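You operate a simulated robot arm through the tools that you are given. There is no shell and no other tool. Be economical: measure what you need, move in short steps, check, and stop when the job is done.

The job below is to be done with a simulated robot arm. You get a single attempt, and the scene is never put back.

JOB
Clear the chair and brush the lint off its mat.
Fine: grey zip pouch in the tan basket, grey bowl on the side table, hand brush back; harm nothing. What is to be rubbed or washed off counts as gone when no trace of it is left.
Where things are to end (x, y in the base frame): grey bowl within 0.06 m of [-0.69, 0.59].

Only the result counts: the job must be done as asked and must still hold three seconds after the hand-in. Knocking over, shifting, dropping, spilling or breaking anything else fails it.

ROBOT AND FRAMES
A 6-joint arm with a two-finger parallel gripper on a trunk, on a base that drives. Base frame: it is fixed to the floor where the robot stands at the start and does not move with it; the origin is under the middle of the robot, x ahead of it, y to its left, z up. Lengths are in m, angles in rad, forces in N, time in s.
With the tool pointing down near the work surface it reaches from about 0.14 to 0.48 m from the robot's upright axis, wherever it stands. Its first joint turns from -2.897 to 2.897 rad. Places, roughly: mat on the chair [0.5, -0.1, 0.5]; top of the side table [-0.8, 0.4, 0.8]. Payload 4.1 kg.
Tool frame: the origin (TCP) lies between the finger pads and is the grasp point; the fingertips stand 0.023 m ahead of it; z points along the fingers, y is the line along which they close. Largest opening 0.094 m; finger width 0.038, thickness 0.01; the body of the gripper, 0.054 by 0.096 m, starts 0.039 m behind the TCP.
Orientation is told as [roll, pitch, yaw] about the base's x, y, z axes, in that order, counted from this pose: with the fingers straight down and closing along the base's y, the tool's x points along the base's -x, its y along +y and its z along -z.

CONTROLS
- The arm moves only by the tool send_rows. Its argument "increments" is one flat list of numbers, 6 for each row, row after row: the shift along the tool's x, y, z in m, then the turn, a rotation vector about the tool's x, y, z in rad. In form: [dx, dy, dz, ax, ay, az, dx, dy, dz, ax, ay, az, ...]. A call has 1 to 10 rows; each row shifts and turns the commanded pose from where the row before left it, along the tool's axes as they then stand. "jaw" is the opening, from 0 (shut) to 1 (fully open), set as the call begins (left out, the last holds). Each row takes 0.2 s and may step no farther than 0.05 m and 0.15 rad from the row before; otherwise, or with a gripper value out of range, the whole call is refused. Where a pose cannot be reached the arm comes as near as it can. A force on the tool above 40 N (or 10 N above the force at the start of the call, whichever is more), or a blocked arm, ends the call early, and 0.2 s more pass. Each finger travels about 0.045 m/s and halts on what it meets, pressing with about 22 N; the grip force reading is that of the motor and also rises with nothing between the fingers. The clock runs only during rows and for 0.2 s after the last one: add rows that do not move to give the fingers time. The reply holds the time, the measured pose of the TCP, the force on the tool along the base axes, the opening and the grip force, in the units named above and with some noise, with the torque about the TCP (base axes, N m) and any sound that the robot's microphone picked up, and new pictures: "views" is both (left out), scene, wrist or none.
- Cameras (640 x 400 px; columns grow to the right, rows downward): "scene" is now at [-0.0126, 0.1968, 1.2577]; the picture's right is [0.53, -0.85, 0.00], its down [-0.79, -0.49, -0.36] and it looks along [0.31, 0.19, -0.93] (base axes); focal length 214 px, centre (320, 200). "wrist" rides on the gripper at [0.086, 0.016, -0.074] in the tool frame; the picture's right is [-0.18, 0.98, 0.00], its down [-0.58, -0.11, -0.81] and it looks along [-0.79, -0.15, 0.59] (tool axes); focal length 243 px, centre (320, 200). There is no depth. A picture from a camera that has moved, and an enlarged one, comes with that camera's place and axes in the base frame and with its lens.
- raise_lower(by): slides the trunk up (or, below 0, down) by that many m; the arm and the scene camera ride with it, the base frame stays. It gives what a move gives, with no picture.
- base_move(legs): drives the robot by 1 to 6 legs, each [ahead, turn to the left] in m and rad, along the robot's own axes; the way and the turn of a leg run together, so that a leg with both is an arc; at most 1.5 m and 3.142 rad a leg. The arm and the cameras ride along, it lands a little off, and it stops where it bumps. It gives what a move gives, and a new picture of the scene camera.
- pan_tilt(pan, tilt): turns the head with the scene camera to pan (to the left, within 2.705 rad either way) and tilt (down, from -0.506 to 1.204), counted from straight ahead of the robot. It gives what a move gives, and a new picture of the scene camera.
- enlarge(camera, box): a new picture of the part [left, top, right, bottom] of that camera's present view, enlarged. No time passes.
- finish_job(): hands the job in; it is judged then, once.

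Work in short steps. Places have to be worked out from the pictures, the camera data and where the tool is seen: move nearer, look again, correct. Check each grasp and each placing, and mend what went wrong. You have 120 turns and 260 pictures in all, those below and enlarged ones among them. Open the gripper and draw the arm clear of the work before you hand the job in, unless the task says otherwise; then end with one line.

The tools are called after "Request:" as name(argument=value, ...) on one line, values as JSON. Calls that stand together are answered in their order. send_rows: Moves the arm, as the interface text tells. Its arguments: {"type":"object","properties":{"increments":{"type":"array"},"jaw":{"type":"number"},"views":{"type":"string","enum":["both","scene","wrist","none"]}},"required":["increments"]} The other tools are called the same way: raise_lower (by) slides the trunk up or down; base_move (legs) drives the base; pan_tilt (pan, tilt) turns the head that bears the scene camera; enlarge (camera, box) takes an enlarged picture of a part of a camera's view; finish_job () hands the job in.

At the start:

```text
t: 0.0
tool_pos: [0.2323, 0.3671, 1.0623]
orientation: [0.0, 0.0, 0.0]
wrist_force: [0.5, 0.1, -1.0]
ft_torque: [-0.01, -0.02, -0.01]
opening: 0.0941
gripper_force: 0.0
trunk travel left (down, up): [-0.25, 0.34]
robot x, y, heading: [-0.0025, 0.0044, -0.002]
head pan, tilt: [0.553, 1.201]
```

scene: 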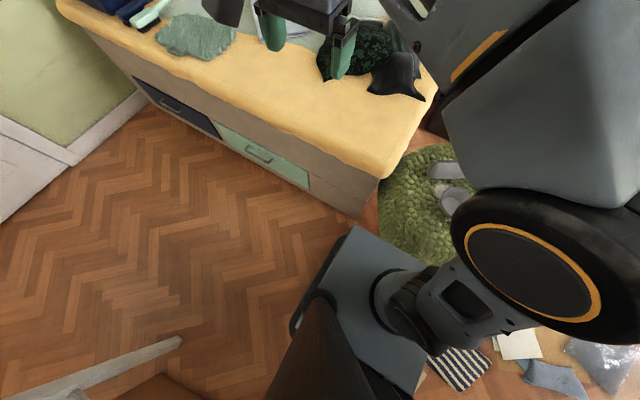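
wrist: 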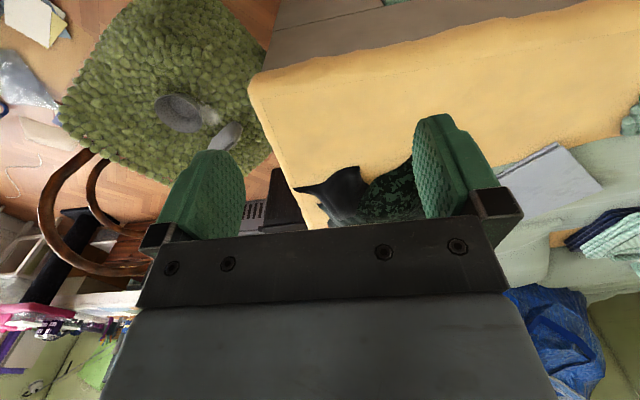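

The scene view is blocked by the arm; I turn the head toward the chair to the front right.

Request:
pan_tilt(pan=-0.4, tilt=0.9)

Request:
pan_tilt(pan=2.5, tilt=0.6)

Request:
pan_tilt(pan=-1.5, tilt=0.8)

```text
t: 1.2
tool_pos: [0.2316, 0.3678, 1.0637]
orientation: [0.001, 0.0, -0.001]
wrist_force: [0.0, -0.2, 0.1]
ft_torque: [-0.02, 0.0, -0.03]
opening: 0.094
gripper_force: 0.1
trunk travel left (down, up): [-0.25, 0.34]
robot x, y, heading: [0.0034, -0.0005, 0.003]
head pan, tilt: [-0.4, 0.901]
camera scene: at [0.0094, 0.1381, 1.2775], right [-0.39, -0.92, 0.0], down [-0.72, 0.3, -0.62], along [0.57, -0.24, -0.78], focal length 214 px, centre (320, 200)
```

scene: 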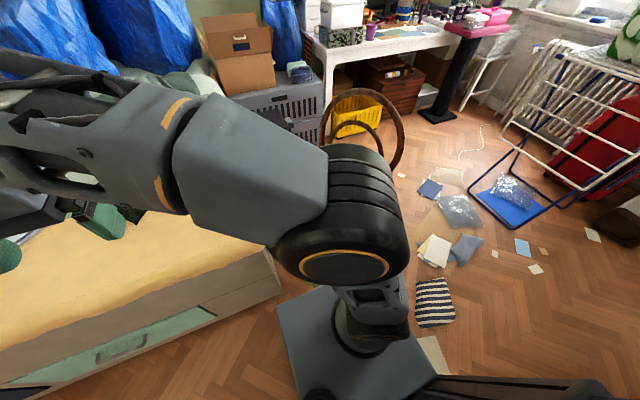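

```text
t: 3.8
tool_pos: [0.2322, 0.3675, 1.0637]
orientation: [0.0, 0.0, 0.0]
wrist_force: [0.2, 0.3, -0.3]
ft_torque: [-0.02, 0.01, 0.01]
opening: 0.0941
gripper_force: 0.0
trunk travel left (down, up): [-0.25, 0.34]
robot x, y, heading: [-0.001, 0.0002, 0.006]
head pan, tilt: [2.499, 0.6]
camera scene: at [-0.1309, 0.2204, 1.3023], right [0.6, 0.8, 0.0], down [0.45, -0.34, -0.82], along [-0.66, 0.49, -0.57], focal length 214 px, centre (320, 200)
```

scene: 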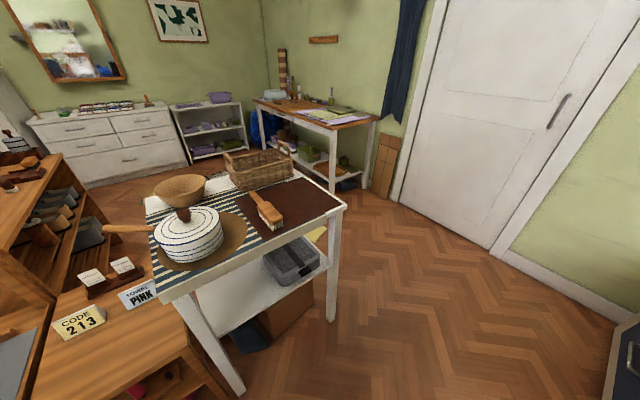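

```text
t: 7.0
tool_pos: [0.2318, 0.3674, 1.0635]
orientation: [0.001, 0.001, -0.001]
wrist_force: [-0.3, 0.4, 0.2]
ft_torque: [-0.03, 0.0, 0.01]
opening: 0.0942
gripper_force: 0.1
trunk travel left (down, up): [-0.25, 0.34]
robot x, y, heading: [0.0001, 0.0025, -0.001]
head pan, tilt: [-1.499, 0.799]
camera scene: at [-0.0543, 0.0869, 1.2854], right [-1.0, -0.07, 0.0], down [-0.05, 0.71, -0.7], along [0.05, -0.7, -0.72], focal length 214 px, centre (320, 200)
```

scene: 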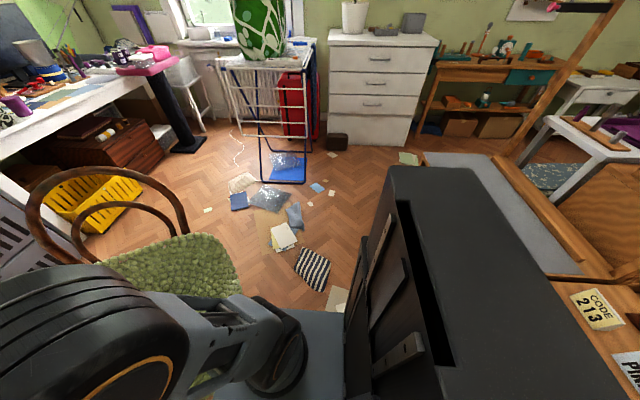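

I zoom into the mat with the wrist camera, and turn the head back to the side table to zoom there next.

Request:
enlarge(camera="wrist", box=[50, 0, 290, 160])

Request:
pan_tilt(pan=2.5, tilt=0.8)

Request:
enlarge(camera="scene", box=[80, 50, 380, 240])

```text
2.50 times, centred on (170, 80) of wrist
camera zoom: at [0.1455, 0.3838, 1.1372], right [0.18, 0.98, 0.0], down [0.58, -0.11, 0.81], along [0.79, -0.15, -0.59], focal length 606 px, centre (695, 500)
```

zoom: 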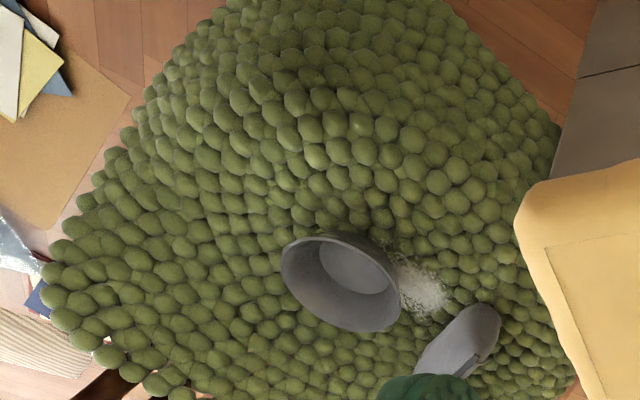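

```text
t: 10.3
tool_pos: [0.2321, 0.367, 1.0632]
orientation: [-0.001, 0.0, -0.001]
wrist_force: [0.6, 0.3, 0.3]
ft_torque: [0.02, 0.0, 0.03]
opening: 0.0937
gripper_force: 0.1
trunk travel left (down, up): [-0.25, 0.34]
robot x, y, heading: [-0.0018, 0.0028, 0.0]
head pan, tilt: [2.499, 0.799]
camera scene: at [-0.1247, 0.2157, 1.2854], right [0.6, 0.8, 0.0], down [0.57, -0.43, -0.7], along [-0.56, 0.42, -0.72], focal length 214 px, centre (320, 200)
```

scene: 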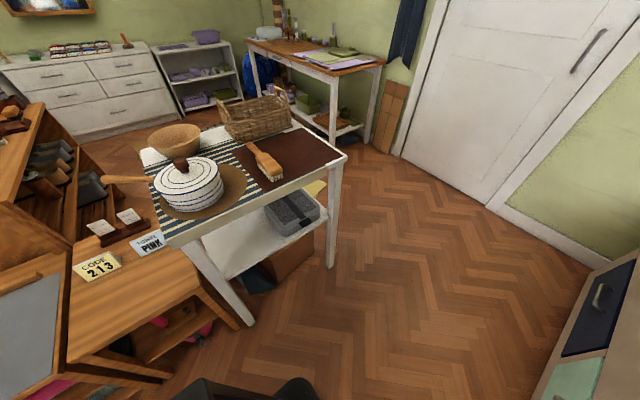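

```text
2.11 times, centred on (230, 145) of scene
camera zoom: at [-0.1247, 0.2157, 1.2854], right [0.6, 0.8, 0.0], down [0.57, -0.43, -0.7], along [-0.56, 0.42, -0.72], focal length 452 px, centre (510, 316)
```

zoom: 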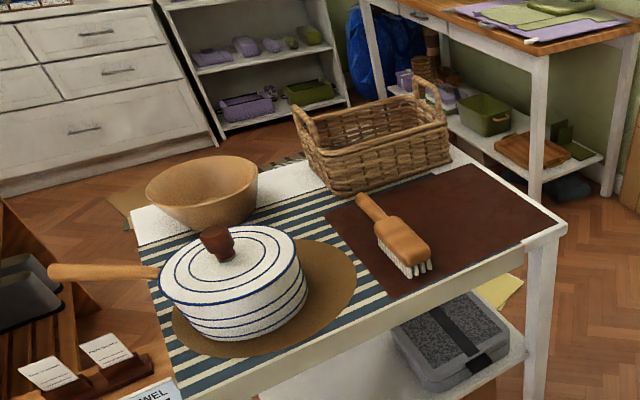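

The brush, basket, pot and wooden bowl are on the side table at x≈-0.6…-1.2; pouch, bowl and lint are on the chair mat. I swing the arm over the chair for a closer look.

Request:
pan_tilt(pan=0.3, tilt=1.0)

Request:
send_rows(increments=[-0.01, -0.044, 0.01, 0, 0, 0, -0.01, -0.044, 0.01, 0, 0, 0, -0.01, -0.044, 0.01, 0, 0, 0, -0.01, -0.044, 0.01, 0, 0, 0, -0.01, -0.044, 0.01, 0, 0, 0, -0.01, -0.044, 0.01, 0, 0, 0, -0.01, -0.044, 0.01, 0, 0, 0, -0.01, -0.044, 0.01, 0, 0, 0, -0.01, -0.044, 0.01, 0, 0, 0, -0.01, -0.044, 0.01, 0, 0, 0])

```text
t: 12.4
tool_pos: [0.2314, 0.3682, 1.0626]
orientation: [0.0, 0.001, 0.001]
wrist_force: [0.0, 0.3, 0.9]
ft_torque: [-0.01, 0.04, 0.03]
opening: 0.0941
gripper_force: 0.1
trunk travel left (down, up): [-0.25, 0.34]
robot x, y, heading: [0.0022, 0.0033, -0.003]
head pan, tilt: [0.3, 1.0]
camera scene: at [0.0064, 0.188, 1.2703], right [0.3, -0.96, 0.0], down [-0.8, -0.25, -0.54], along [0.52, 0.16, -0.84], focal length 214 px, centre (320, 200)
```

scene: 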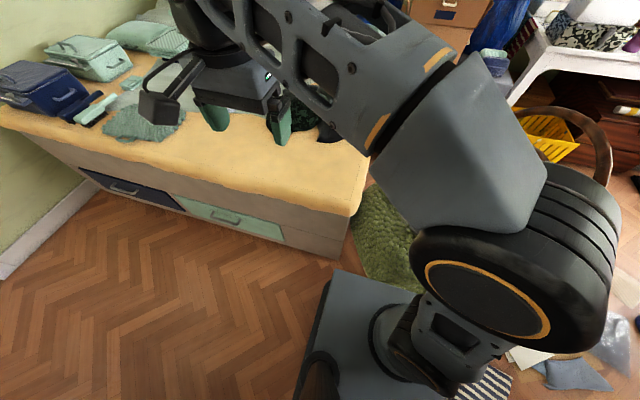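

```text
t: 14.6
tool_pos: [0.331, -0.0733, 0.9665]
orientation: [-0.001, -0.001, 0.0]
wrist_force: [-0.8, -0.5, 0.5]
ft_torque: [0.0, -0.01, 0.0]
opening: 0.0939
gripper_force: 0.0
trunk travel left (down, up): [-0.25, 0.34]
robot x, y, heading: [0.0001, -0.0023, 0.0]
head pan, tilt: [0.3, 1.0]
camera scene: at [0.0062, 0.188, 1.2703], right [0.3, -0.96, 0.0], down [-0.8, -0.25, -0.54], along [0.52, 0.16, -0.84], focal length 214 px, centre (320, 200)
camera wrist: at [0.245, -0.058, 1.0397], right [0.18, 0.98, 0.0], down [0.58, -0.11, 0.81], along [0.79, -0.15, -0.59], focal length 243 px, centre (320, 200)
```

scene: 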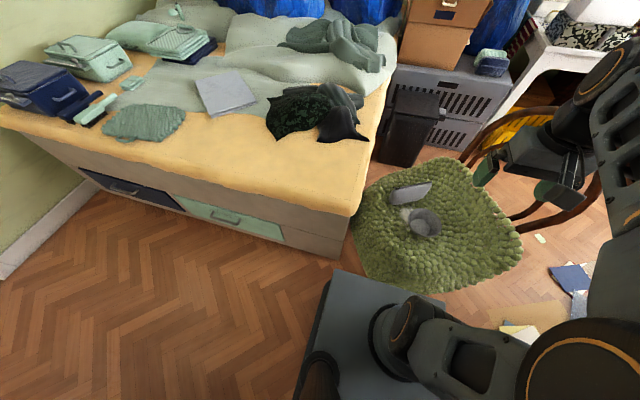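
wrist: 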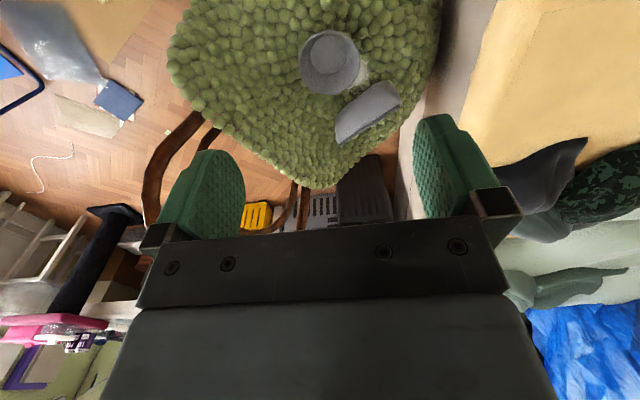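

Clear view now; I zoom on pouch and bowl in both cameras.

Request:
enlarge(camera="wrist", box=[270, 0, 430, 160])

Request:
enlarge(camera="scene", box=[360, 160, 480, 260])

Request:
pan_tilt(pan=0.3, tilt=1.2)

```text
2.50 times, centred on (350, 80) of wrist
camera zoom: at [0.245, -0.058, 1.0397], right [0.18, 0.98, 0.0], down [0.58, -0.11, 0.81], along [0.79, -0.15, -0.59], focal length 606 px, centre (245, 500)
```

zoom: 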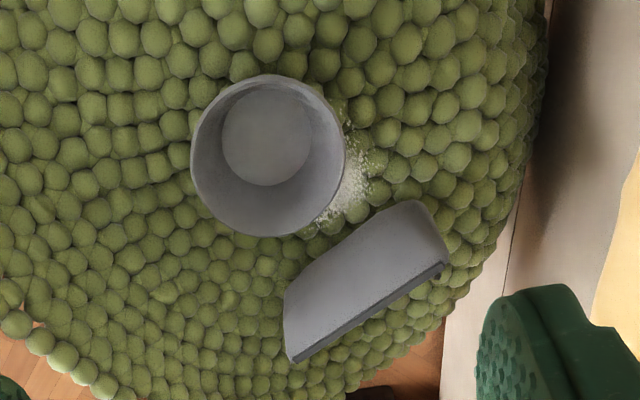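

```text
4.00 times, centred on (420, 210) of scene
camera zoom: at [0.0062, 0.188, 1.2703], right [0.3, -0.96, 0.0], down [-0.8, -0.25, -0.54], along [0.52, 0.16, -0.84], focal length 858 px, centre (-80, 160)
```

zoom: 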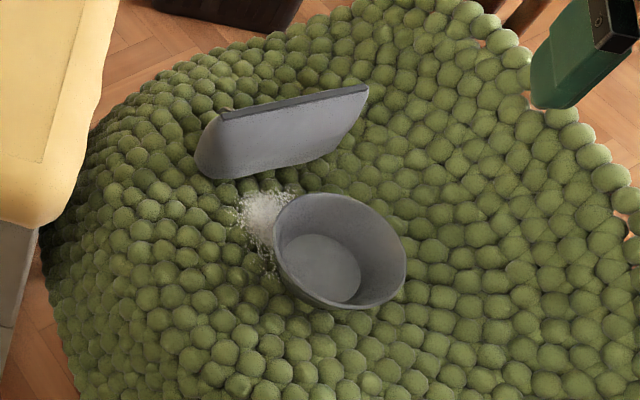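

```text
t: 15.3
tool_pos: [0.3323, -0.0737, 0.9651]
orientation: [-0.001, 0.001, -0.002]
wrist_force: [-0.9, -0.1, -0.9]
ft_torque: [0.03, -0.02, -0.01]
opening: 0.094
gripper_force: 0.0
trunk travel left (down, up): [-0.25, 0.34]
robot x, y, heading: [-0.0013, 0.0022, -0.001]
head pan, tilt: [0.3, 1.201]
camera scene: at [-0.0067, 0.1838, 1.2577], right [0.3, -0.96, 0.0], down [-0.89, -0.28, -0.36], along [0.35, 0.11, -0.93], focal length 214 px, centre (320, 200)
```

scene: 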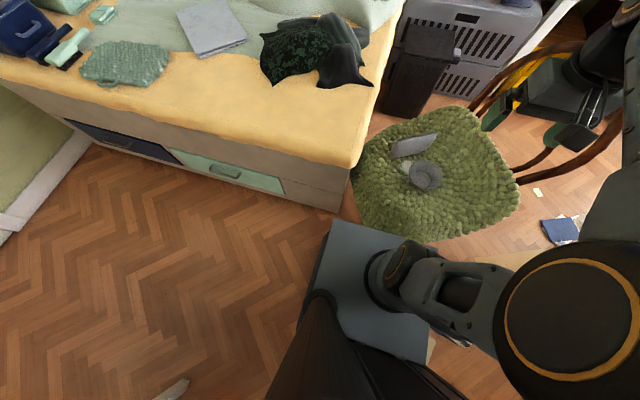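

The pouch stands upright with its zip at z≈0.585, centre about (0.605,-0.02), beyond reach. I check whether the grey plate in front of the robot rides with the trunk before driving closer.

Request:
raise_lower(by=0.15)

Request:
pan_tilt(pan=0.3, tilt=1.2)

```text
t: 17.1
tool_pos: [0.333, -0.0738, 1.1157]
orientation: [0.0, 0.001, 0.0]
wrist_force: [0.3, -0.3, 0.2]
ft_torque: [0.01, -0.02, -0.01]
opening: 0.0939
gripper_force: 0.1
trunk travel left (down, up): [-0.4, 0.19]
robot x, y, heading: [-0.0024, -0.0046, 0.002]
head pan, tilt: [0.3, 1.201]
```

```text
t: 17.7
tool_pos: [0.3317, -0.0738, 1.1161]
orientation: [-0.001, 0.0, 0.002]
wrist_force: [0.2, -0.2, -0.8]
ft_torque: [0.01, 0.0, 0.03]
opening: 0.0941
gripper_force: 0.0
trunk travel left (down, up): [-0.4, 0.19]
robot x, y, heading: [-0.0022, -0.0006, -0.001]
head pan, tilt: [0.3, 1.201]
camera scene: at [-0.0067, 0.1838, 1.4077], right [0.3, -0.96, 0.0], down [-0.89, -0.28, -0.36], along [0.35, 0.11, -0.93], focal length 214 px, centre (320, 200)
```

scene: 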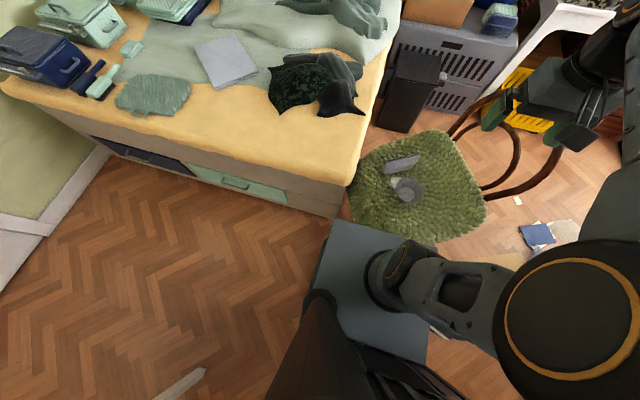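

The plate rides with the trunk, so I can't see the floor base from the head. I use the wrist camera from the right side to see the base and chair legs.

Request:
send_rows(increments=[0.013, -0.038, 0, 0, 0, 0, 0.013, -0.038, 0, 0, 0, 0, 0.013, -0.038, 0, 0, 0, 0, 0.013, -0.038, 0, 0, 0, 0, 0.013, -0.038, 0, 0, 0, 0, 0.013, -0.038, 0, 0, 0, 0, 0.013, -0.038, 0, 0, 0, 0, 0.013, -0.038, 0, 0, 0, 0, 0.013, -0.038, 0, 0, 0, 0, 0.013, -0.038, 0, 0, 0, 0], views="none")

Request:
send_rows(increments=[0, 0, 0, 0, 0, -0.12, 0, 0, 0, 0, 0, -0.12, 0, 0, 0, 0, 0, -0.12, 0, 0, 0, 0, 0, -0.12, 0, 0, 0, 0, 0, -0.12, 0, 0, 0, 0, 0, -0.12, 0, 0, 0, 0, 0, -0.12, 0, 0, 0, 0, 0.12, 0, 0, 0, 0, 0, 0.12, 0, 0, 0, 0, 0, 0.12, 0], views="wrist")

```text
t: 19.9
tool_pos: [0.2012, -0.4546, 1.1165]
orientation: [0.0, 0.001, 0.001]
wrist_force: [0.0, 0.1, 0.6]
ft_torque: [0.03, -0.02, 0.03]
opening: 0.0938
gripper_force: 0.1
trunk travel left (down, up): [-0.4, 0.19]
robot x, y, heading: [0.0001, -0.0002, -0.002]
head pan, tilt: [0.3, 1.201]
```

```text
t: 22.1
tool_pos: [0.202, -0.4538, 1.1156]
orientation: [-0.002, 0.361, 0.84]
wrist_force: [-0.2, 0.2, 0.1]
ft_torque: [0.0, 0.03, 0.0]
opening: 0.094
gripper_force: 0.0
trunk travel left (down, up): [-0.4, 0.19]
robot x, y, heading: [0.0007, -0.0004, -0.001]
head pan, tilt: [0.3, 1.201]
camera wrist: at [0.1538, -0.4836, 1.2159], right [-0.62, 0.78, -0.07], down [0.63, 0.55, 0.55], along [0.47, 0.3, -0.83], focal length 243 px, centre (320, 200)
```

wrist: 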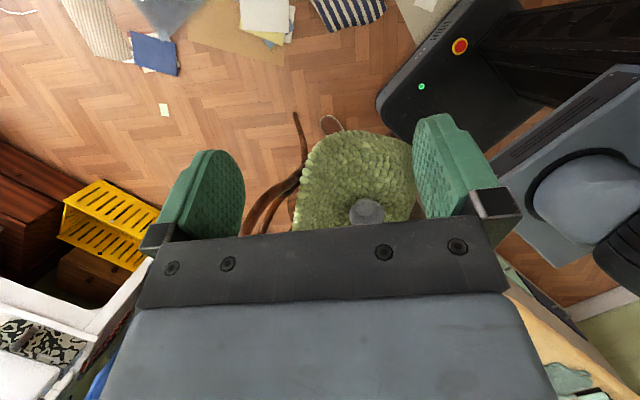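

The floor base's front edge is at x≈0.25, already about at the seat's edge, so I shouldn't drive in far. I'll turn the gripper to match the pouch and test how far the arm reaches from here.

Request:
send_rows(increments=[0, 0, 0, 0, -0.12, 0, 0, 0, 0, 0, -0.12, 0, 0, 0, 0, 0, -0.12, 0, 0, 0, 0, 0, 0, 0.15, 0, 0, 0, 0, 0, 0.15, 0, 0, 0, 0, 0, 0.15, 0, 0, 0, 0, 0, 0.15, 0, 0, 0, 0, 0, 0.15, 0, 0, 0, 0, 0, 0.15, 0, 0, 0, 0, 0, 0.15], views="none")

Request:
raise_lower(by=-0.15)

Request:
send_rows(increments=[0, 0, 0, 0, 0, 0.127, 0, 0, 0, 0, 0, 0.126, 0, 0, 0, 0, 0, 0.126, 0, 0, 0, 0, 0, 0.126, 0, 0, 0, 0, 0, 0.126, 0, 0, 0, 0, 0, 0.126, 0.0135, 0.031, 0.0118, 0, 0, 0, 0.0135, 0.031, 0.0118, 0, 0, 0, 0.0135, 0.031, 0.0118, 0, 0, 0, 0.0135, 0.031, 0.0118, 0, 0, 0], views="none")

Request:
send_rows(increments=[0.0135, 0.031, 0.0118, 0, 0, 0, 0.0135, 0.031, 0.0118, 0, 0, 0, 0.0135, 0.031, 0.0118, 0, 0, 0, 0.0135, 0.031, 0.0118, 0, 0, 0, 0.0135, 0.031, 0.0118, 0, 0, 0, 0.0135, 0.031, 0.0118, 0, 0, 0, 0.0135, 0.031, 0.0118, 0, 0, 0, 0.0135, 0.031, 0.0118, 0, 0, 0, 0.0135, 0.031, 0.0118, 0, 0, 0, 0.0135, 0.031, 0.0118, 0, 0, 0])

```text
t: 24.3
tool_pos: [0.2018, -0.4535, 1.1157]
orientation: [0.0, 0.0, -0.211]
wrist_force: [-0.5, -0.3, -0.3]
ft_torque: [-0.01, 0.02, -0.02]
opening: 0.0942
gripper_force: 0.0
trunk travel left (down, up): [-0.4, 0.19]
robot x, y, heading: [-0.004, -0.0009, -0.0]
head pan, tilt: [0.3, 1.201]
```

```text
t: 26.0
tool_pos: [0.2008, -0.4539, 0.9661]
orientation: [0.0, -0.002, -0.208]
wrist_force: [0.8, 0.8, 0.8]
ft_torque: [-0.01, -0.02, -0.01]
opening: 0.094
gripper_force: 0.1
trunk travel left (down, up): [-0.25, 0.34]
robot x, y, heading: [0.001, -0.0011, 0.001]
head pan, tilt: [0.3, 1.201]
```

```text
t: 28.2
tool_pos: [0.2724, -0.3389, 0.9181]
orientation: [-0.001, 0.0, -0.966]
wrist_force: [-0.4, -0.3, -0.4]
ft_torque: [0.03, -0.05, -0.01]
opening: 0.0939
gripper_force: 0.0
trunk travel left (down, up): [-0.25, 0.34]
robot x, y, heading: [-0.0014, -0.0005, -0.0]
head pan, tilt: [0.3, 1.201]
```

```text
t: 30.4
tool_pos: [0.4513, -0.0515, 0.7994]
orientation: [-0.001, 0.0, -0.967]
wrist_force: [-0.8, -0.6, 1.3]
ft_torque: [-0.02, -0.06, 0.03]
opening: 0.0939
gripper_force: 0.0
trunk travel left (down, up): [-0.25, 0.34]
robot x, y, heading: [0.0003, 0.0035, -0.006]
head pan, tilt: [0.3, 1.201]
camera scene: at [-0.0069, 0.1837, 1.2577], right [0.3, -0.96, 0.0], down [-0.89, -0.28, -0.36], along [0.35, 0.11, -0.93], focal length 214 px, centre (320, 200)
camera wrist: at [0.4152, 0.029, 0.8737], right [0.91, 0.41, 0.0], down [0.24, -0.54, 0.81], along [0.33, -0.74, -0.59], focal length 243 px, centre (320, 200)
```

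scene: 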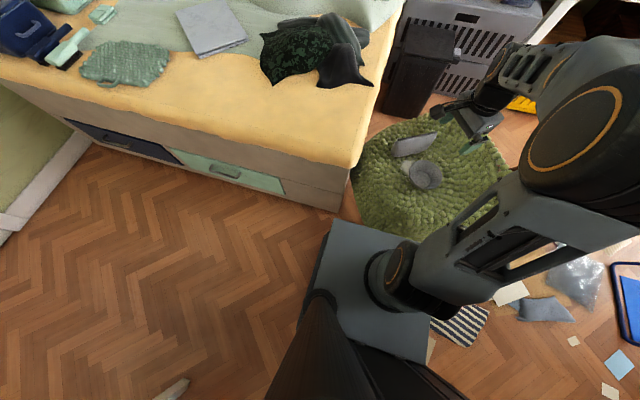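
wrist: 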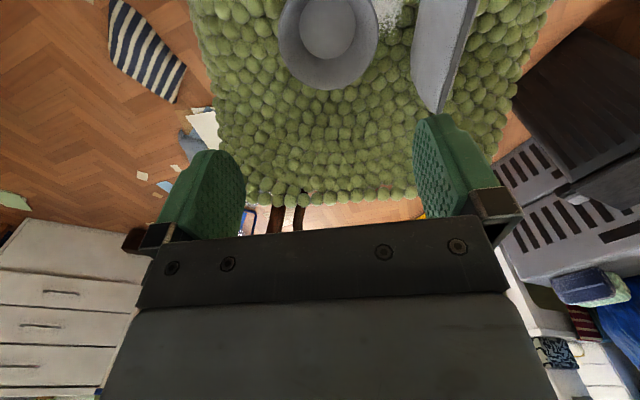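

Gripper is aligned with the pouch's long axis. I step out above the pouch's middle, watching how far the arm gets.

Request:
send_rows(increments=[-0.0123, 0.029, 0.02, 0, 0, 0, -0.0123, 0.029, 0.02, 0, 0, 0, -0.0123, 0.029, 0.02, 0, 0, 0, -0.0123, 0.029, 0.02, 0, 0, 0, -0.0123, 0.029, 0.02, 0, 0, 0])

```text
t: 31.6
tool_pos: [0.6055, -0.0194, 0.699]
orientation: [0.0, 0.001, -0.966]
wrist_force: [0.1, -0.3, 0.2]
ft_torque: [0.01, -0.01, 0.0]
opening: 0.0941
gripper_force: 0.2
trunk travel left (down, up): [-0.25, 0.34]
robot x, y, heading: [-0.0005, -0.0021, 0.001]
head pan, tilt: [0.3, 1.201]
camera scene: at [-0.007, 0.1838, 1.2577], right [0.3, -0.96, 0.0], down [-0.89, -0.28, -0.36], along [0.35, 0.11, -0.93], focal length 214 px, centre (320, 200)
camera wrist: at [0.5708, 0.0615, 0.7729], right [0.91, 0.41, 0.0], down [0.24, -0.54, 0.81], along [0.33, -0.74, -0.59], focal length 243 px, centre (320, 200)
```

scene: 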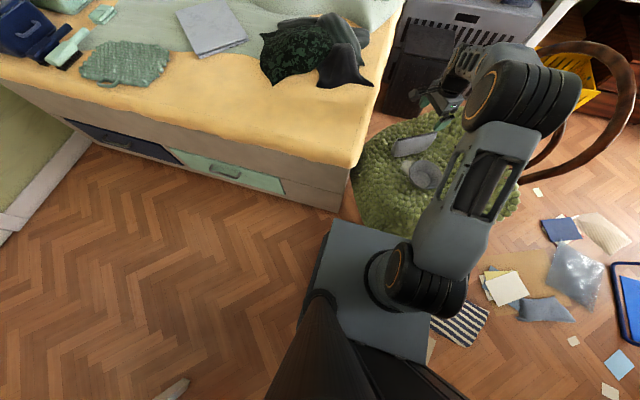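
wrist: 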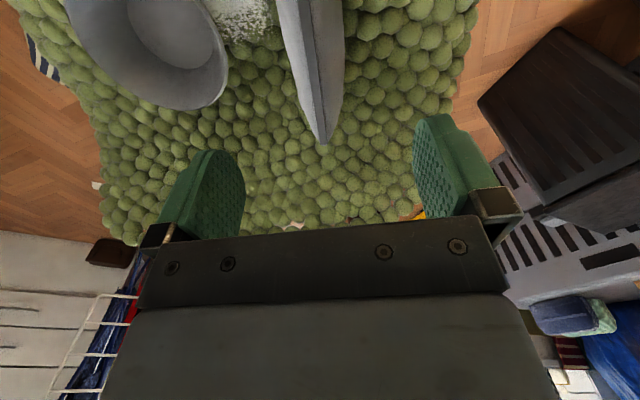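

The arm reaches; the pouch lies midway between the fingers. I lower over it and watch the reach.

Request:
send_rows(increments=[0, 0, 0.025, 0, 0, 0, 0, 0, 0.025, 0, 0, 0, 0, 0, 0.025, 0, 0, 0])

```text
t: 32.4
tool_pos: [0.6051, -0.0195, 0.6233]
orientation: [0.0, 0.0, -0.968]
wrist_force: [0.1, 0.1, 0.1]
ft_torque: [-0.01, 0.0, 0.01]
opening: 0.094
gripper_force: 0.0
trunk travel left (down, up): [-0.25, 0.34]
robot x, y, heading: [0.0014, 0.0013, -0.004]
head pan, tilt: [0.3, 1.201]
camera scene: at [-0.0068, 0.1838, 1.2577], right [0.3, -0.96, 0.0], down [-0.89, -0.28, -0.36], along [0.35, 0.11, -0.93], focal length 214 px, centre (320, 200)
camera wrist: at [0.5696, 0.0615, 0.6987], right [0.91, 0.41, 0.0], down [0.24, -0.54, 0.81], along [0.33, -0.74, -0.59], focal length 243 px, centre (320, 200)
```

scene: 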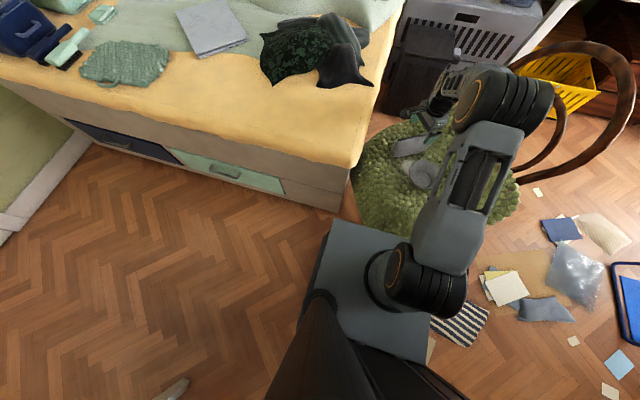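
wrist: 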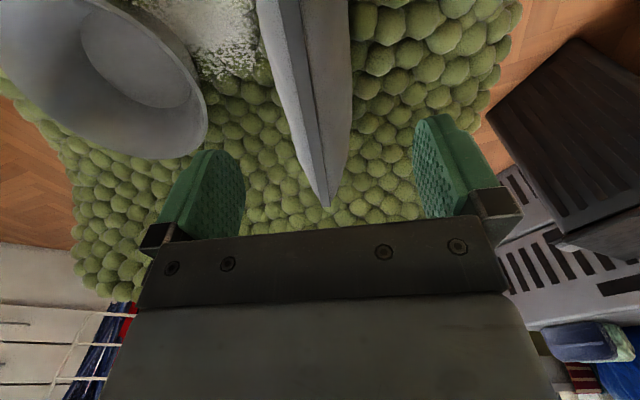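

Pouch well centred and the arm still tracks; lower to about z 0.552 and close.

Request:
send_rows(increments=[0, 0, 0.024, 0, 0, 0, 0, 0, 0.024, 0, 0, 0, 0, 0, 0.022, 0, 0, 0], views="wrist")

```text
t: 33.2
tool_pos: [0.6053, -0.0204, 0.5543]
orientation: [-0.001, 0.002, -0.966]
wrist_force: [0.3, -0.1, -0.2]
ft_torque: [0.0, 0.01, -0.01]
opening: 0.094
gripper_force: 0.0
trunk travel left (down, up): [-0.25, 0.34]
robot x, y, heading: [-0.0024, -0.0037, -0.001]
head pan, tilt: [0.3, 1.201]
camera wrist: at [0.5691, 0.0605, 0.6297], right [0.91, 0.41, 0.0], down [0.24, -0.54, 0.81], along [0.33, -0.74, -0.59], focal length 243 px, centre (320, 200)
```

wrist: 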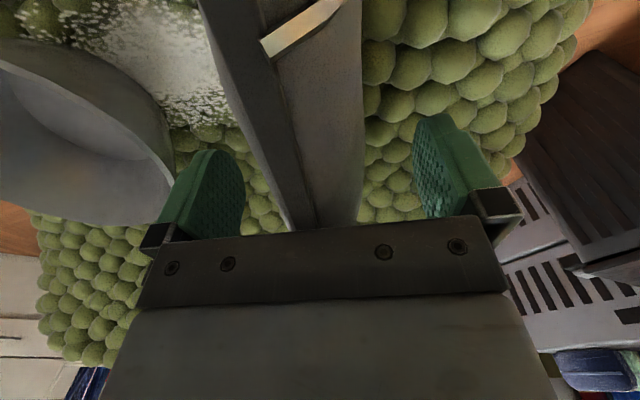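

Fingers straddle the pouch. Closing now.

Request:
send_rows(increments=[0, 0, 0, 0, 0, 0, 0, 0, 0, 0, 0, 0, 0, 0, 0, 0, 0, 0, 0, 0, 0, 0, 0, 0, 0, 0, 0, 0, 0, 0, 0, 0, 0, 0, 0, 0, 0, 0, 0, 0, 0, 0], jaw=0, views="wrist")

Request:
send_rows(increments=[0, 0, -0.025, 0, 0, 0, 0, 0, -0.03, 0, 0, 0, 0, 0, -0.03, 0, 0, 0, 0, 0, -0.03, 0, 0, 0, 0, 0, -0.03, 0, 0, 0])

```text
t: 34.8
tool_pos: [0.6054, -0.0202, 0.5558]
orientation: [0.001, -0.001, -0.967]
wrist_force: [-0.2, 0.4, 3.7]
ft_torque: [-0.04, 0.06, -0.19]
opening: 0.0478
gripper_force: 21.6
trunk travel left (down, up): [-0.25, 0.34]
robot x, y, heading: [-0.0025, 0.0022, 0.001]
head pan, tilt: [0.3, 1.201]
camera wrist: at [0.569, 0.0605, 0.6301], right [0.91, 0.41, 0.0], down [0.24, -0.54, 0.81], along [0.33, -0.74, -0.59], focal length 243 px, centre (320, 200)
```

wrist: 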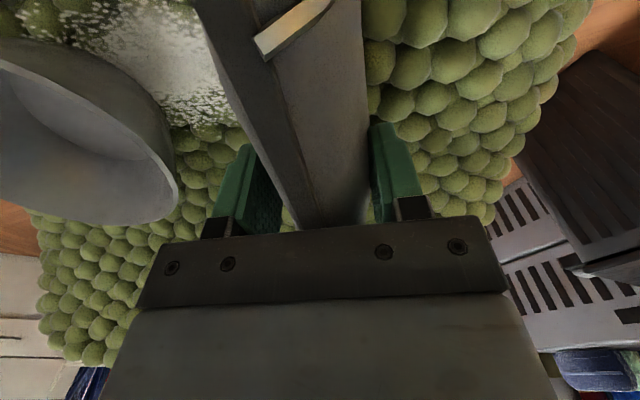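

```text
t: 36.0
tool_pos: [0.6052, -0.0208, 0.7]
orientation: [0.0, -0.001, -0.963]
wrist_force: [0.7, -0.3, -2.2]
ft_torque: [-0.02, 0.02, 0.02]
opening: 0.0476
gripper_force: 21.7
trunk travel left (down, up): [-0.25, 0.34]
robot x, y, heading: [-0.0027, 0.0012, 0.003]
head pan, tilt: [0.3, 1.201]
camera scene: at [-0.0064, 0.1838, 1.2577], right [0.3, -0.96, 0.0], down [-0.89, -0.28, -0.36], along [0.35, 0.11, -0.93], focal length 214 px, centre (320, 200)
camera wrist: at [0.5701, 0.0603, 0.7744], right [0.91, 0.41, 0.0], down [0.24, -0.54, 0.81], along [0.33, -0.74, -0.59], focal length 243 px, centre (320, 200)
```

scene: 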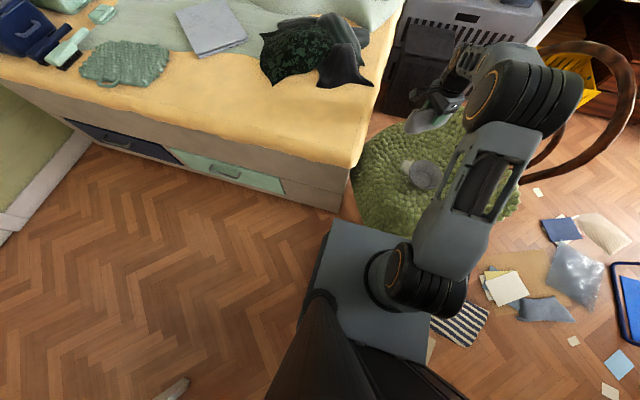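
wrist: 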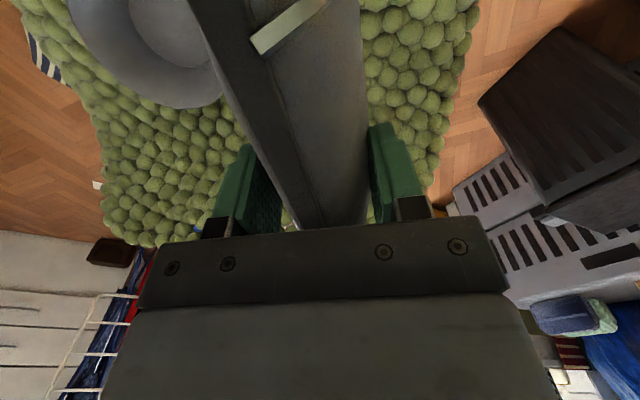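

Pouch is held firmly (opening 0.048, lifted cleanly). I retract the arm high and look behind/around the robot for clearance.

Request:
send_rows(increments=[0.0156, -0.019, -0.03, 0, 0, 0, 0.0156, -0.019, -0.03, 0, 0, 0, 0.0156, -0.019, -0.03, 0, 0, 0, 0.0156, -0.019, -0.03, 0, 0, 0, 0.0156, -0.019, -0.03, 0, 0, 0, 0.0156, -0.019, -0.03, 0, 0, 0, 0.0156, -0.019, -0.03, 0, 0, 0, 0.0156, -0.019, -0.03, 0, 0, 0, 0.0156, -0.019, -0.03, 0, 0, 0, 0.0156, -0.019, -0.03, 0, 0, 0], views="none")

Request:
pan_tilt(pan=2.4, tilt=1.2)

Request:
pan_tilt(pan=1.3, tilt=0.9)

```text
t: 38.2
tool_pos: [0.3601, 0.0001, 1.0016]
orientation: [0.001, 0.001, -0.966]
wrist_force: [0.5, 0.2, -1.1]
ft_torque: [-0.04, 0.0, 0.04]
opening: 0.0474
gripper_force: 21.9
trunk travel left (down, up): [-0.25, 0.34]
robot x, y, heading: [0.0024, 0.0003, 0.002]
head pan, tilt: [0.3, 1.201]
```

```text
t: 40.2
tool_pos: [0.3608, 0.0015, 1.0009]
orientation: [0.0, 0.0, -0.965]
wrist_force: [-0.4, 0.1, -2.1]
ft_torque: [0.0, -0.01, -0.01]
opening: 0.0474
gripper_force: 22.0
trunk travel left (down, up): [-0.25, 0.34]
robot x, y, heading: [0.0017, 0.0003, 0.0]
head pan, tilt: [2.4, 1.201]
camera scene: at [-0.1013, 0.2051, 1.2577], right [0.68, 0.74, 0.0], down [0.69, -0.63, -0.36], along [-0.27, 0.24, -0.93], focal length 214 px, centre (320, 200)
```

scene: 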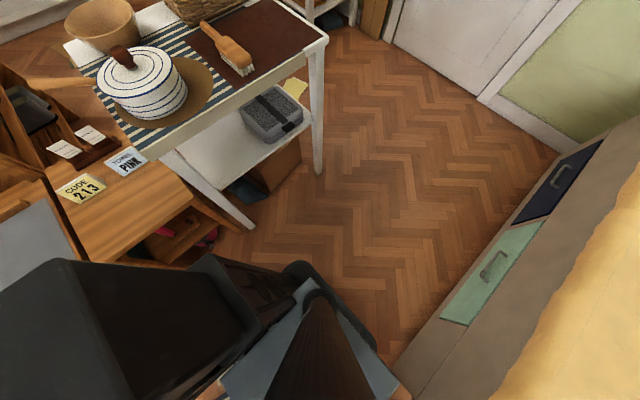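

```text
t: 41.5
tool_pos: [0.3613, 0.0012, 1.002]
orientation: [0.001, -0.001, -0.968]
wrist_force: [-0.1, 0.0, -1.0]
ft_torque: [-0.03, 0.03, -0.01]
opening: 0.0475
gripper_force: 22.4
trunk travel left (down, up): [-0.25, 0.34]
robot x, y, heading: [0.0003, 0.0015, -0.004]
head pan, tilt: [1.3, 0.901]
camera scene: at [-0.0399, 0.24, 1.2775], right [0.96, -0.27, 0.0], down [-0.21, -0.76, -0.62], along [0.17, 0.6, -0.78], focal length 214 px, centre (320, 200)
```

scene: 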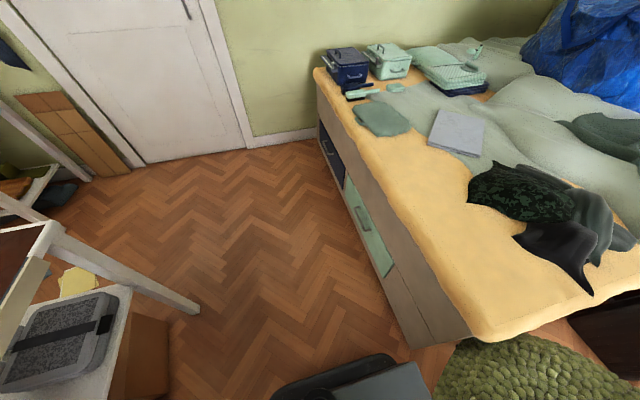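

Before turning in place I want to see the chair legs against the base's front, so I put the wrist camera on the left side looking back to the right.

Request:
send_rows(increments=[0.033, 0.0155, 0.015, 0, 0, 0, 0.033, 0.0155, 0.015, 0, 0, 0, 0.033, 0.0155, 0.015, 0, 0, 0, 0.033, 0.0155, 0.015, 0, 0, 0, 0.033, 0.0155, 0.015, 0, 0, 0, 0.033, 0.0155, 0.015, 0, 0, 0, 0.033, 0.0155, 0.015, 0, 0, 0, 0.033, 0.0155, 0.015, 0, 0, 0, 0.033, 0.0155, 0.015, 0, 0, 0, 0.033, 0.0155, 0.015, 0, 0, 0], views="wrist")

```text
t: 43.7
tool_pos: [0.3009, 0.3612, 0.853]
orientation: [0.0, 0.0, -0.967]
wrist_force: [0.1, -0.8, -1.5]
ft_torque: [0.03, -0.03, -0.02]
opening: 0.047
gripper_force: 22.1
trunk travel left (down, up): [-0.25, 0.34]
robot x, y, heading: [-0.0011, -0.0041, 0.0]
head pan, tilt: [1.3, 0.901]
camera wrist: at [0.2646, 0.4427, 0.9263], right [0.91, 0.41, 0.0], down [0.24, -0.54, 0.81], along [0.33, -0.74, -0.59], focal length 243 px, centre (320, 200)
```

wrist: 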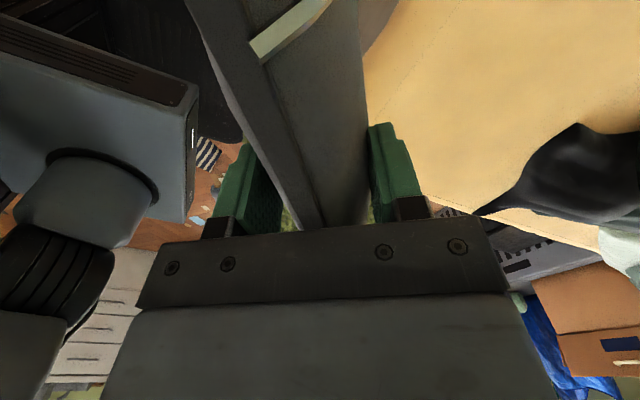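

The pouch blocks that view, but desk clearance behind is ~0.15 m. I return the arm to front centre and high, then back off 0.08 m and turn left.

Request:
send_rows(increments=[-0.0313, -0.018, -0.02, 0, 0, 0, -0.0313, -0.018, -0.02, 0, 0, 0, -0.0313, -0.018, -0.02, 0, 0, 0, -0.0313, -0.018, -0.02, 0, 0, 0, -0.0313, -0.018, -0.02, 0, 0, 0, -0.0313, -0.018, -0.02, 0, 0, 0, -0.0313, -0.018, -0.02, 0, 0, 0, -0.0313, -0.018, -0.02, 0, 0, 0, -0.0313, -0.018, -0.02, 0, 0, 0, -0.0313, -0.018, -0.02, 0, 0, 0], views="none")

Request:
base_move(legs=[[-0.08, 0], [0, 0.8]])

```text
t: 45.9
tool_pos: [0.3292, 0.0012, 1.0526]
orientation: [0.001, 0.001, -0.964]
wrist_force: [0.0, 0.1, -1.6]
ft_torque: [0.0, -0.03, 0.01]
opening: 0.0469
gripper_force: 21.6
trunk travel left (down, up): [-0.25, 0.34]
robot x, y, heading: [-0.0021, 0.0017, -0.002]
head pan, tilt: [1.3, 0.901]
```

```text
t: 49.1
tool_pos: [0.1515, 0.2338, 1.0534]
orientation: [0.0, 0.001, -0.184]
wrist_force: [-0.2, -0.5, -0.8]
ft_torque: [0.0, 0.0, -0.01]
opening: 0.0468
gripper_force: 22.6
trunk travel left (down, up): [-0.25, 0.34]
robot x, y, heading: [-0.0772, 0.0001, 0.783]
head pan, tilt: [1.3, 0.901]
camera scene: at [-0.2781, 0.1424, 1.2775], right [0.87, 0.49, 0.0], down [0.38, -0.68, -0.62], along [-0.3, 0.54, -0.78], focal length 214 px, centre (320, 200)
```

scene: 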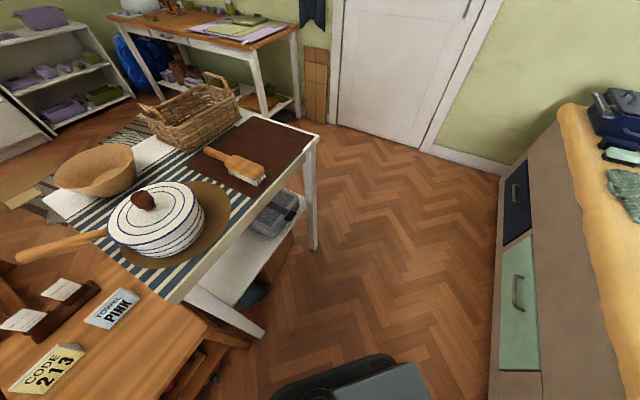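

No bump. Turn to face +y, drive ahead past the table's corner, then turn toward -x.

Request:
base_move(legs=[[0, 0.85], [1.08, 0]])

Request:
base_move(legs=[[0, 1.5]])

```text
t: 56.8
tool_pos: [-0.169, 1.4073, 1.0527]
orientation: [0.0, 0.0, 0.664]
wrist_force: [-0.1, 0.2, -2.1]
ft_torque: [0.0, 0.01, 0.01]
opening: 0.0468
gripper_force: 22.7
trunk travel left (down, up): [-0.25, 0.34]
robot x, y, heading: [-0.149, 1.0764, 1.627]
head pan, tilt: [1.3, 0.901]
camera scene: at [-0.3847, 1.0249, 1.2775], right [0.21, 0.98, 0.0], down [0.77, -0.16, -0.62], along [-0.61, 0.13, -0.78], focal length 214 px, centre (320, 200)
```

scene: 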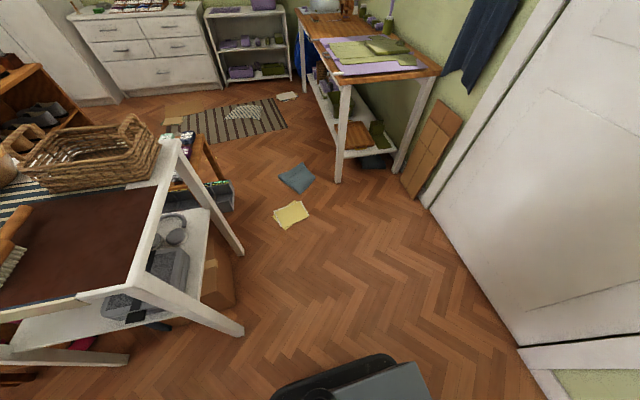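

```text
t: 61.0
tool_pos: [-0.4773, 1.067, 1.0523]
orientation: [0.001, 0.002, 2.207]
wrist_force: [-0.3, -0.1, -0.7]
ft_torque: [0.0, -0.02, -0.01]
opening: 0.0465
gripper_force: 22.0
trunk travel left (down, up): [-0.25, 0.34]
robot x, y, heading: [-0.1479, 1.0776, -3.107]
head pan, tilt: [1.3, 0.901]
camera scene: at [-0.1011, 0.8411, 1.2775], right [-0.97, 0.24, 0.0], down [0.19, 0.76, -0.62], along [-0.15, -0.6, -0.78], focal length 214 px, centre (320, 200)
```

scene: 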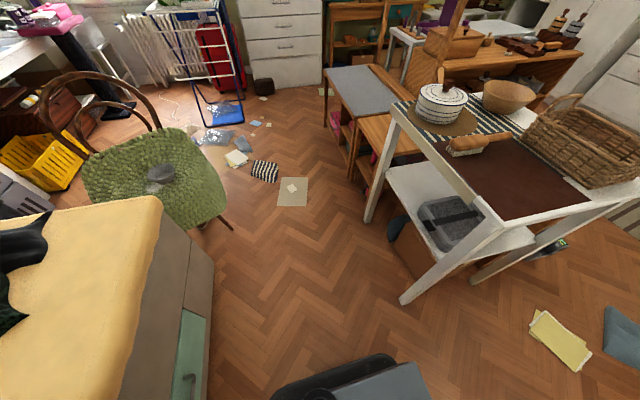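

Clear. Drive along -x past the table's end, then turn to face the table.

Request:
base_move(legs=[[0.66, 0], [0, 1.53]])

Request:
pan_tilt(pan=0.0, tilt=1.0)

```text
t: 68.3
tool_pos: [-0.806, 0.7304, 1.0523]
orientation: [0.0, 0.001, -2.554]
wrist_force: [0.3, 0.0, -1.0]
ft_torque: [0.01, 0.02, -0.01]
opening: 0.0458
gripper_force: 21.9
trunk travel left (down, up): [-0.25, 0.34]
robot x, y, heading: [-0.8004, 1.0615, -1.588]
head pan, tilt: [1.3, 0.901]
camera scene: at [-0.5617, 1.0964, 1.2775], right [-0.28, -0.96, 0.0], down [-0.75, 0.22, -0.62], along [0.6, -0.18, -0.78], focal length 214 px, centre (320, 200)
```

scene: 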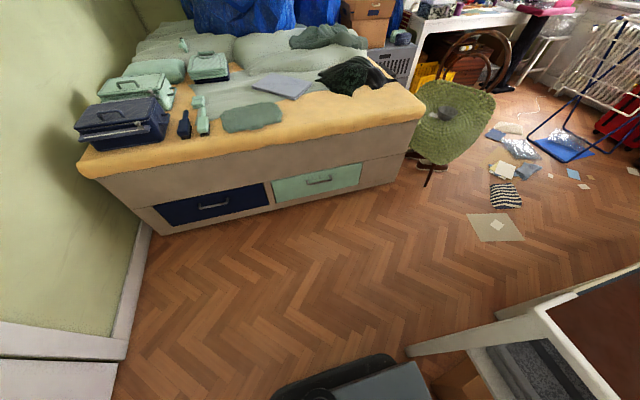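

```text
t: 69.8
tool_pos: [-0.8058, 0.7303, 1.0525]
orientation: [0.0, -0.001, -2.553]
wrist_force: [-0.2, -0.6, -1.3]
ft_torque: [-0.01, -0.03, -0.02]
opening: 0.0456
gripper_force: 21.9
trunk travel left (down, up): [-0.25, 0.34]
robot x, y, heading: [-0.8019, 1.0562, -1.586]
head pan, tilt: [0.0, 1.0]
camera scene: at [-0.6353, 1.0481, 1.2703], right [-1.0, 0.02, 0.0], down [0.01, 0.84, -0.54], along [-0.01, -0.54, -0.84], focal length 214 px, centre (320, 200)
```

scene: 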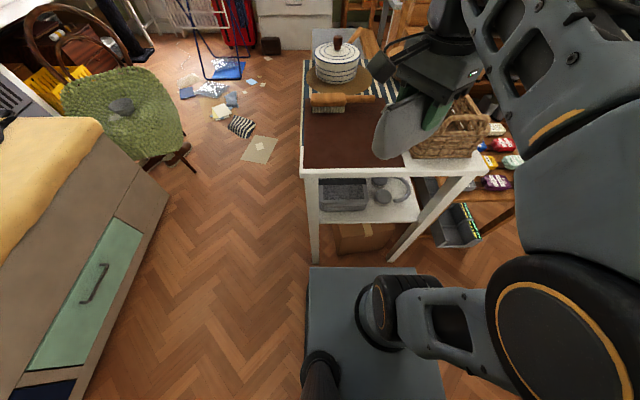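

The table top works out at z≈0.85 and basket around x -0.9…-1.1, y 0.41…0.64. I raise the trunk, turn the pouch's length along y and move above the basket for a wrist view.

Request:
raise_lower(by=0.12)

Request:
send_rows(increments=[0, 0, 0, 0, 0, -0.14, 0, 0, 0, 0, 0, -0.14, 0, 0, 0, 0, 0, -0.14, 0, 0, 0, 0, 0, -0.14, 0, 0, 0, 0, 0, -0.14, 0, 0, 0, 0, 0, -0.14, 0, 0, 0, 0, 0, -0.14])

```text
t: 71.3
tool_pos: [-0.8053, 0.7292, 1.1728]
orientation: [0.0, 0.0, -2.552]
wrist_force: [-0.1, 0.2, -0.8]
ft_torque: [0.01, 0.0, -0.01]
opening: 0.0456
gripper_force: 22.3
trunk travel left (down, up): [-0.37, 0.22]
robot x, y, heading: [-0.8057, 1.0616, -1.591]
head pan, tilt: [0.0, 1.0]
```

```text
t: 72.9
tool_pos: [-0.8048, 0.7301, 1.173]
orientation: [0.001, -0.002, -1.569]
wrist_force: [-0.6, -0.7, -2.3]
ft_torque: [0.02, 0.01, 0.0]
opening: 0.0457
gripper_force: 22.1
trunk travel left (down, up): [-0.37, 0.22]
robot x, y, heading: [-0.8008, 1.0613, -1.587]
head pan, tilt: [0.0, 1.0]
camera scene: at [-0.6353, 1.0481, 1.3903], right [-1.0, 0.02, 0.0], down [0.01, 0.84, -0.54], along [-0.01, -0.54, -0.84], focal length 214 px, centre (320, 200)
camera wrist: at [-0.789, 0.8173, 1.2468], right [0.98, -0.18, 0.0], down [-0.11, -0.58, 0.81], along [-0.15, -0.79, -0.59], focal length 243 px, centre (320, 200)
```

scene: 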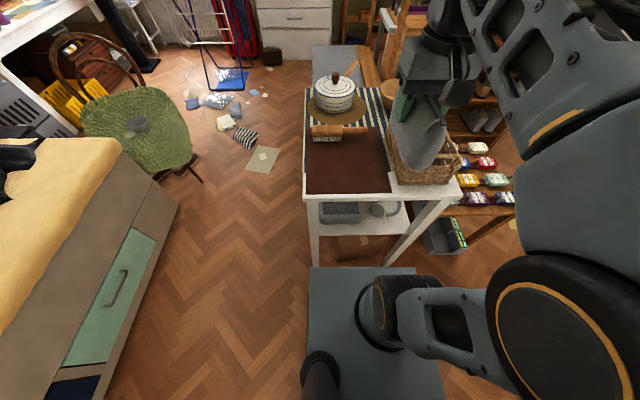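
wrist: 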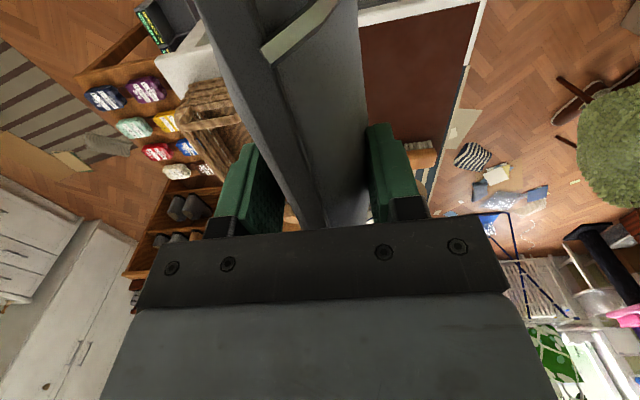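

I now move above the estimated basket centre (-0.98, 0.53), staying high.

Request:
send_rows(increments=[-0.025, -0.022, 0, 0, 0, 0, -0.025, -0.022, 0, 0, 0, 0, -0.025, -0.022, 0, 0, 0, 0, -0.025, -0.022, 0, 0, 0, 0, -0.025, -0.022, 0, 0, 0, 0, -0.025, -0.022, 0, 0, 0, 0, -0.025, -0.022, 0, 0, 0, 0, -0.025, -0.022, 0, 0, 0, 0])

```text
t: 74.7
tool_pos: [-0.9805, 0.5275, 1.1684]
orientation: [0.0, -0.002, -1.573]
wrist_force: [-0.4, 0.8, -1.6]
ft_torque: [0.0, -0.04, -0.01]
opening: 0.0456
gripper_force: 21.8
trunk travel left (down, up): [-0.37, 0.22]
robot x, y, heading: [-0.8038, 1.0612, -1.584]
head pan, tilt: [0.0, 1.0]
camera scene: at [-0.6356, 1.0477, 1.3903], right [-1.0, 0.02, 0.0], down [0.01, 0.84, -0.54], along [-0.01, -0.54, -0.84], focal length 214 px, centre (320, 200)
camera wrist: at [-0.9641, 0.6151, 1.243], right [0.98, -0.19, 0.0], down [-0.11, -0.58, 0.81], along [-0.15, -0.79, -0.59], focal length 243 px, centre (320, 200)
```

scene: 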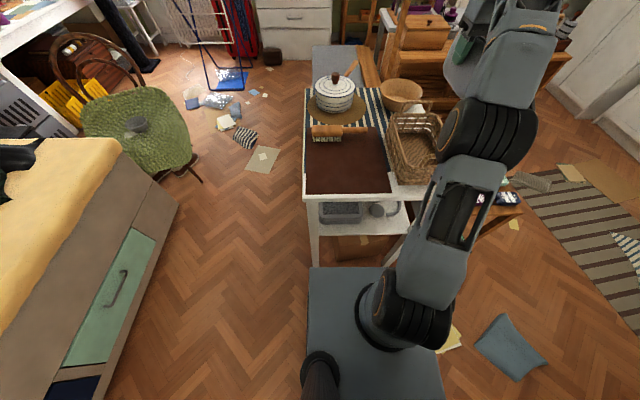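
wrist: 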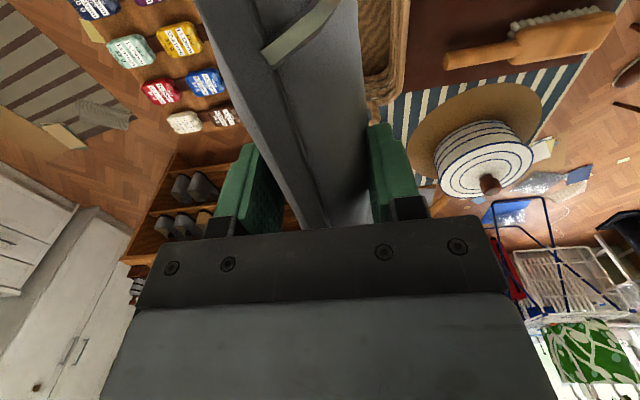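

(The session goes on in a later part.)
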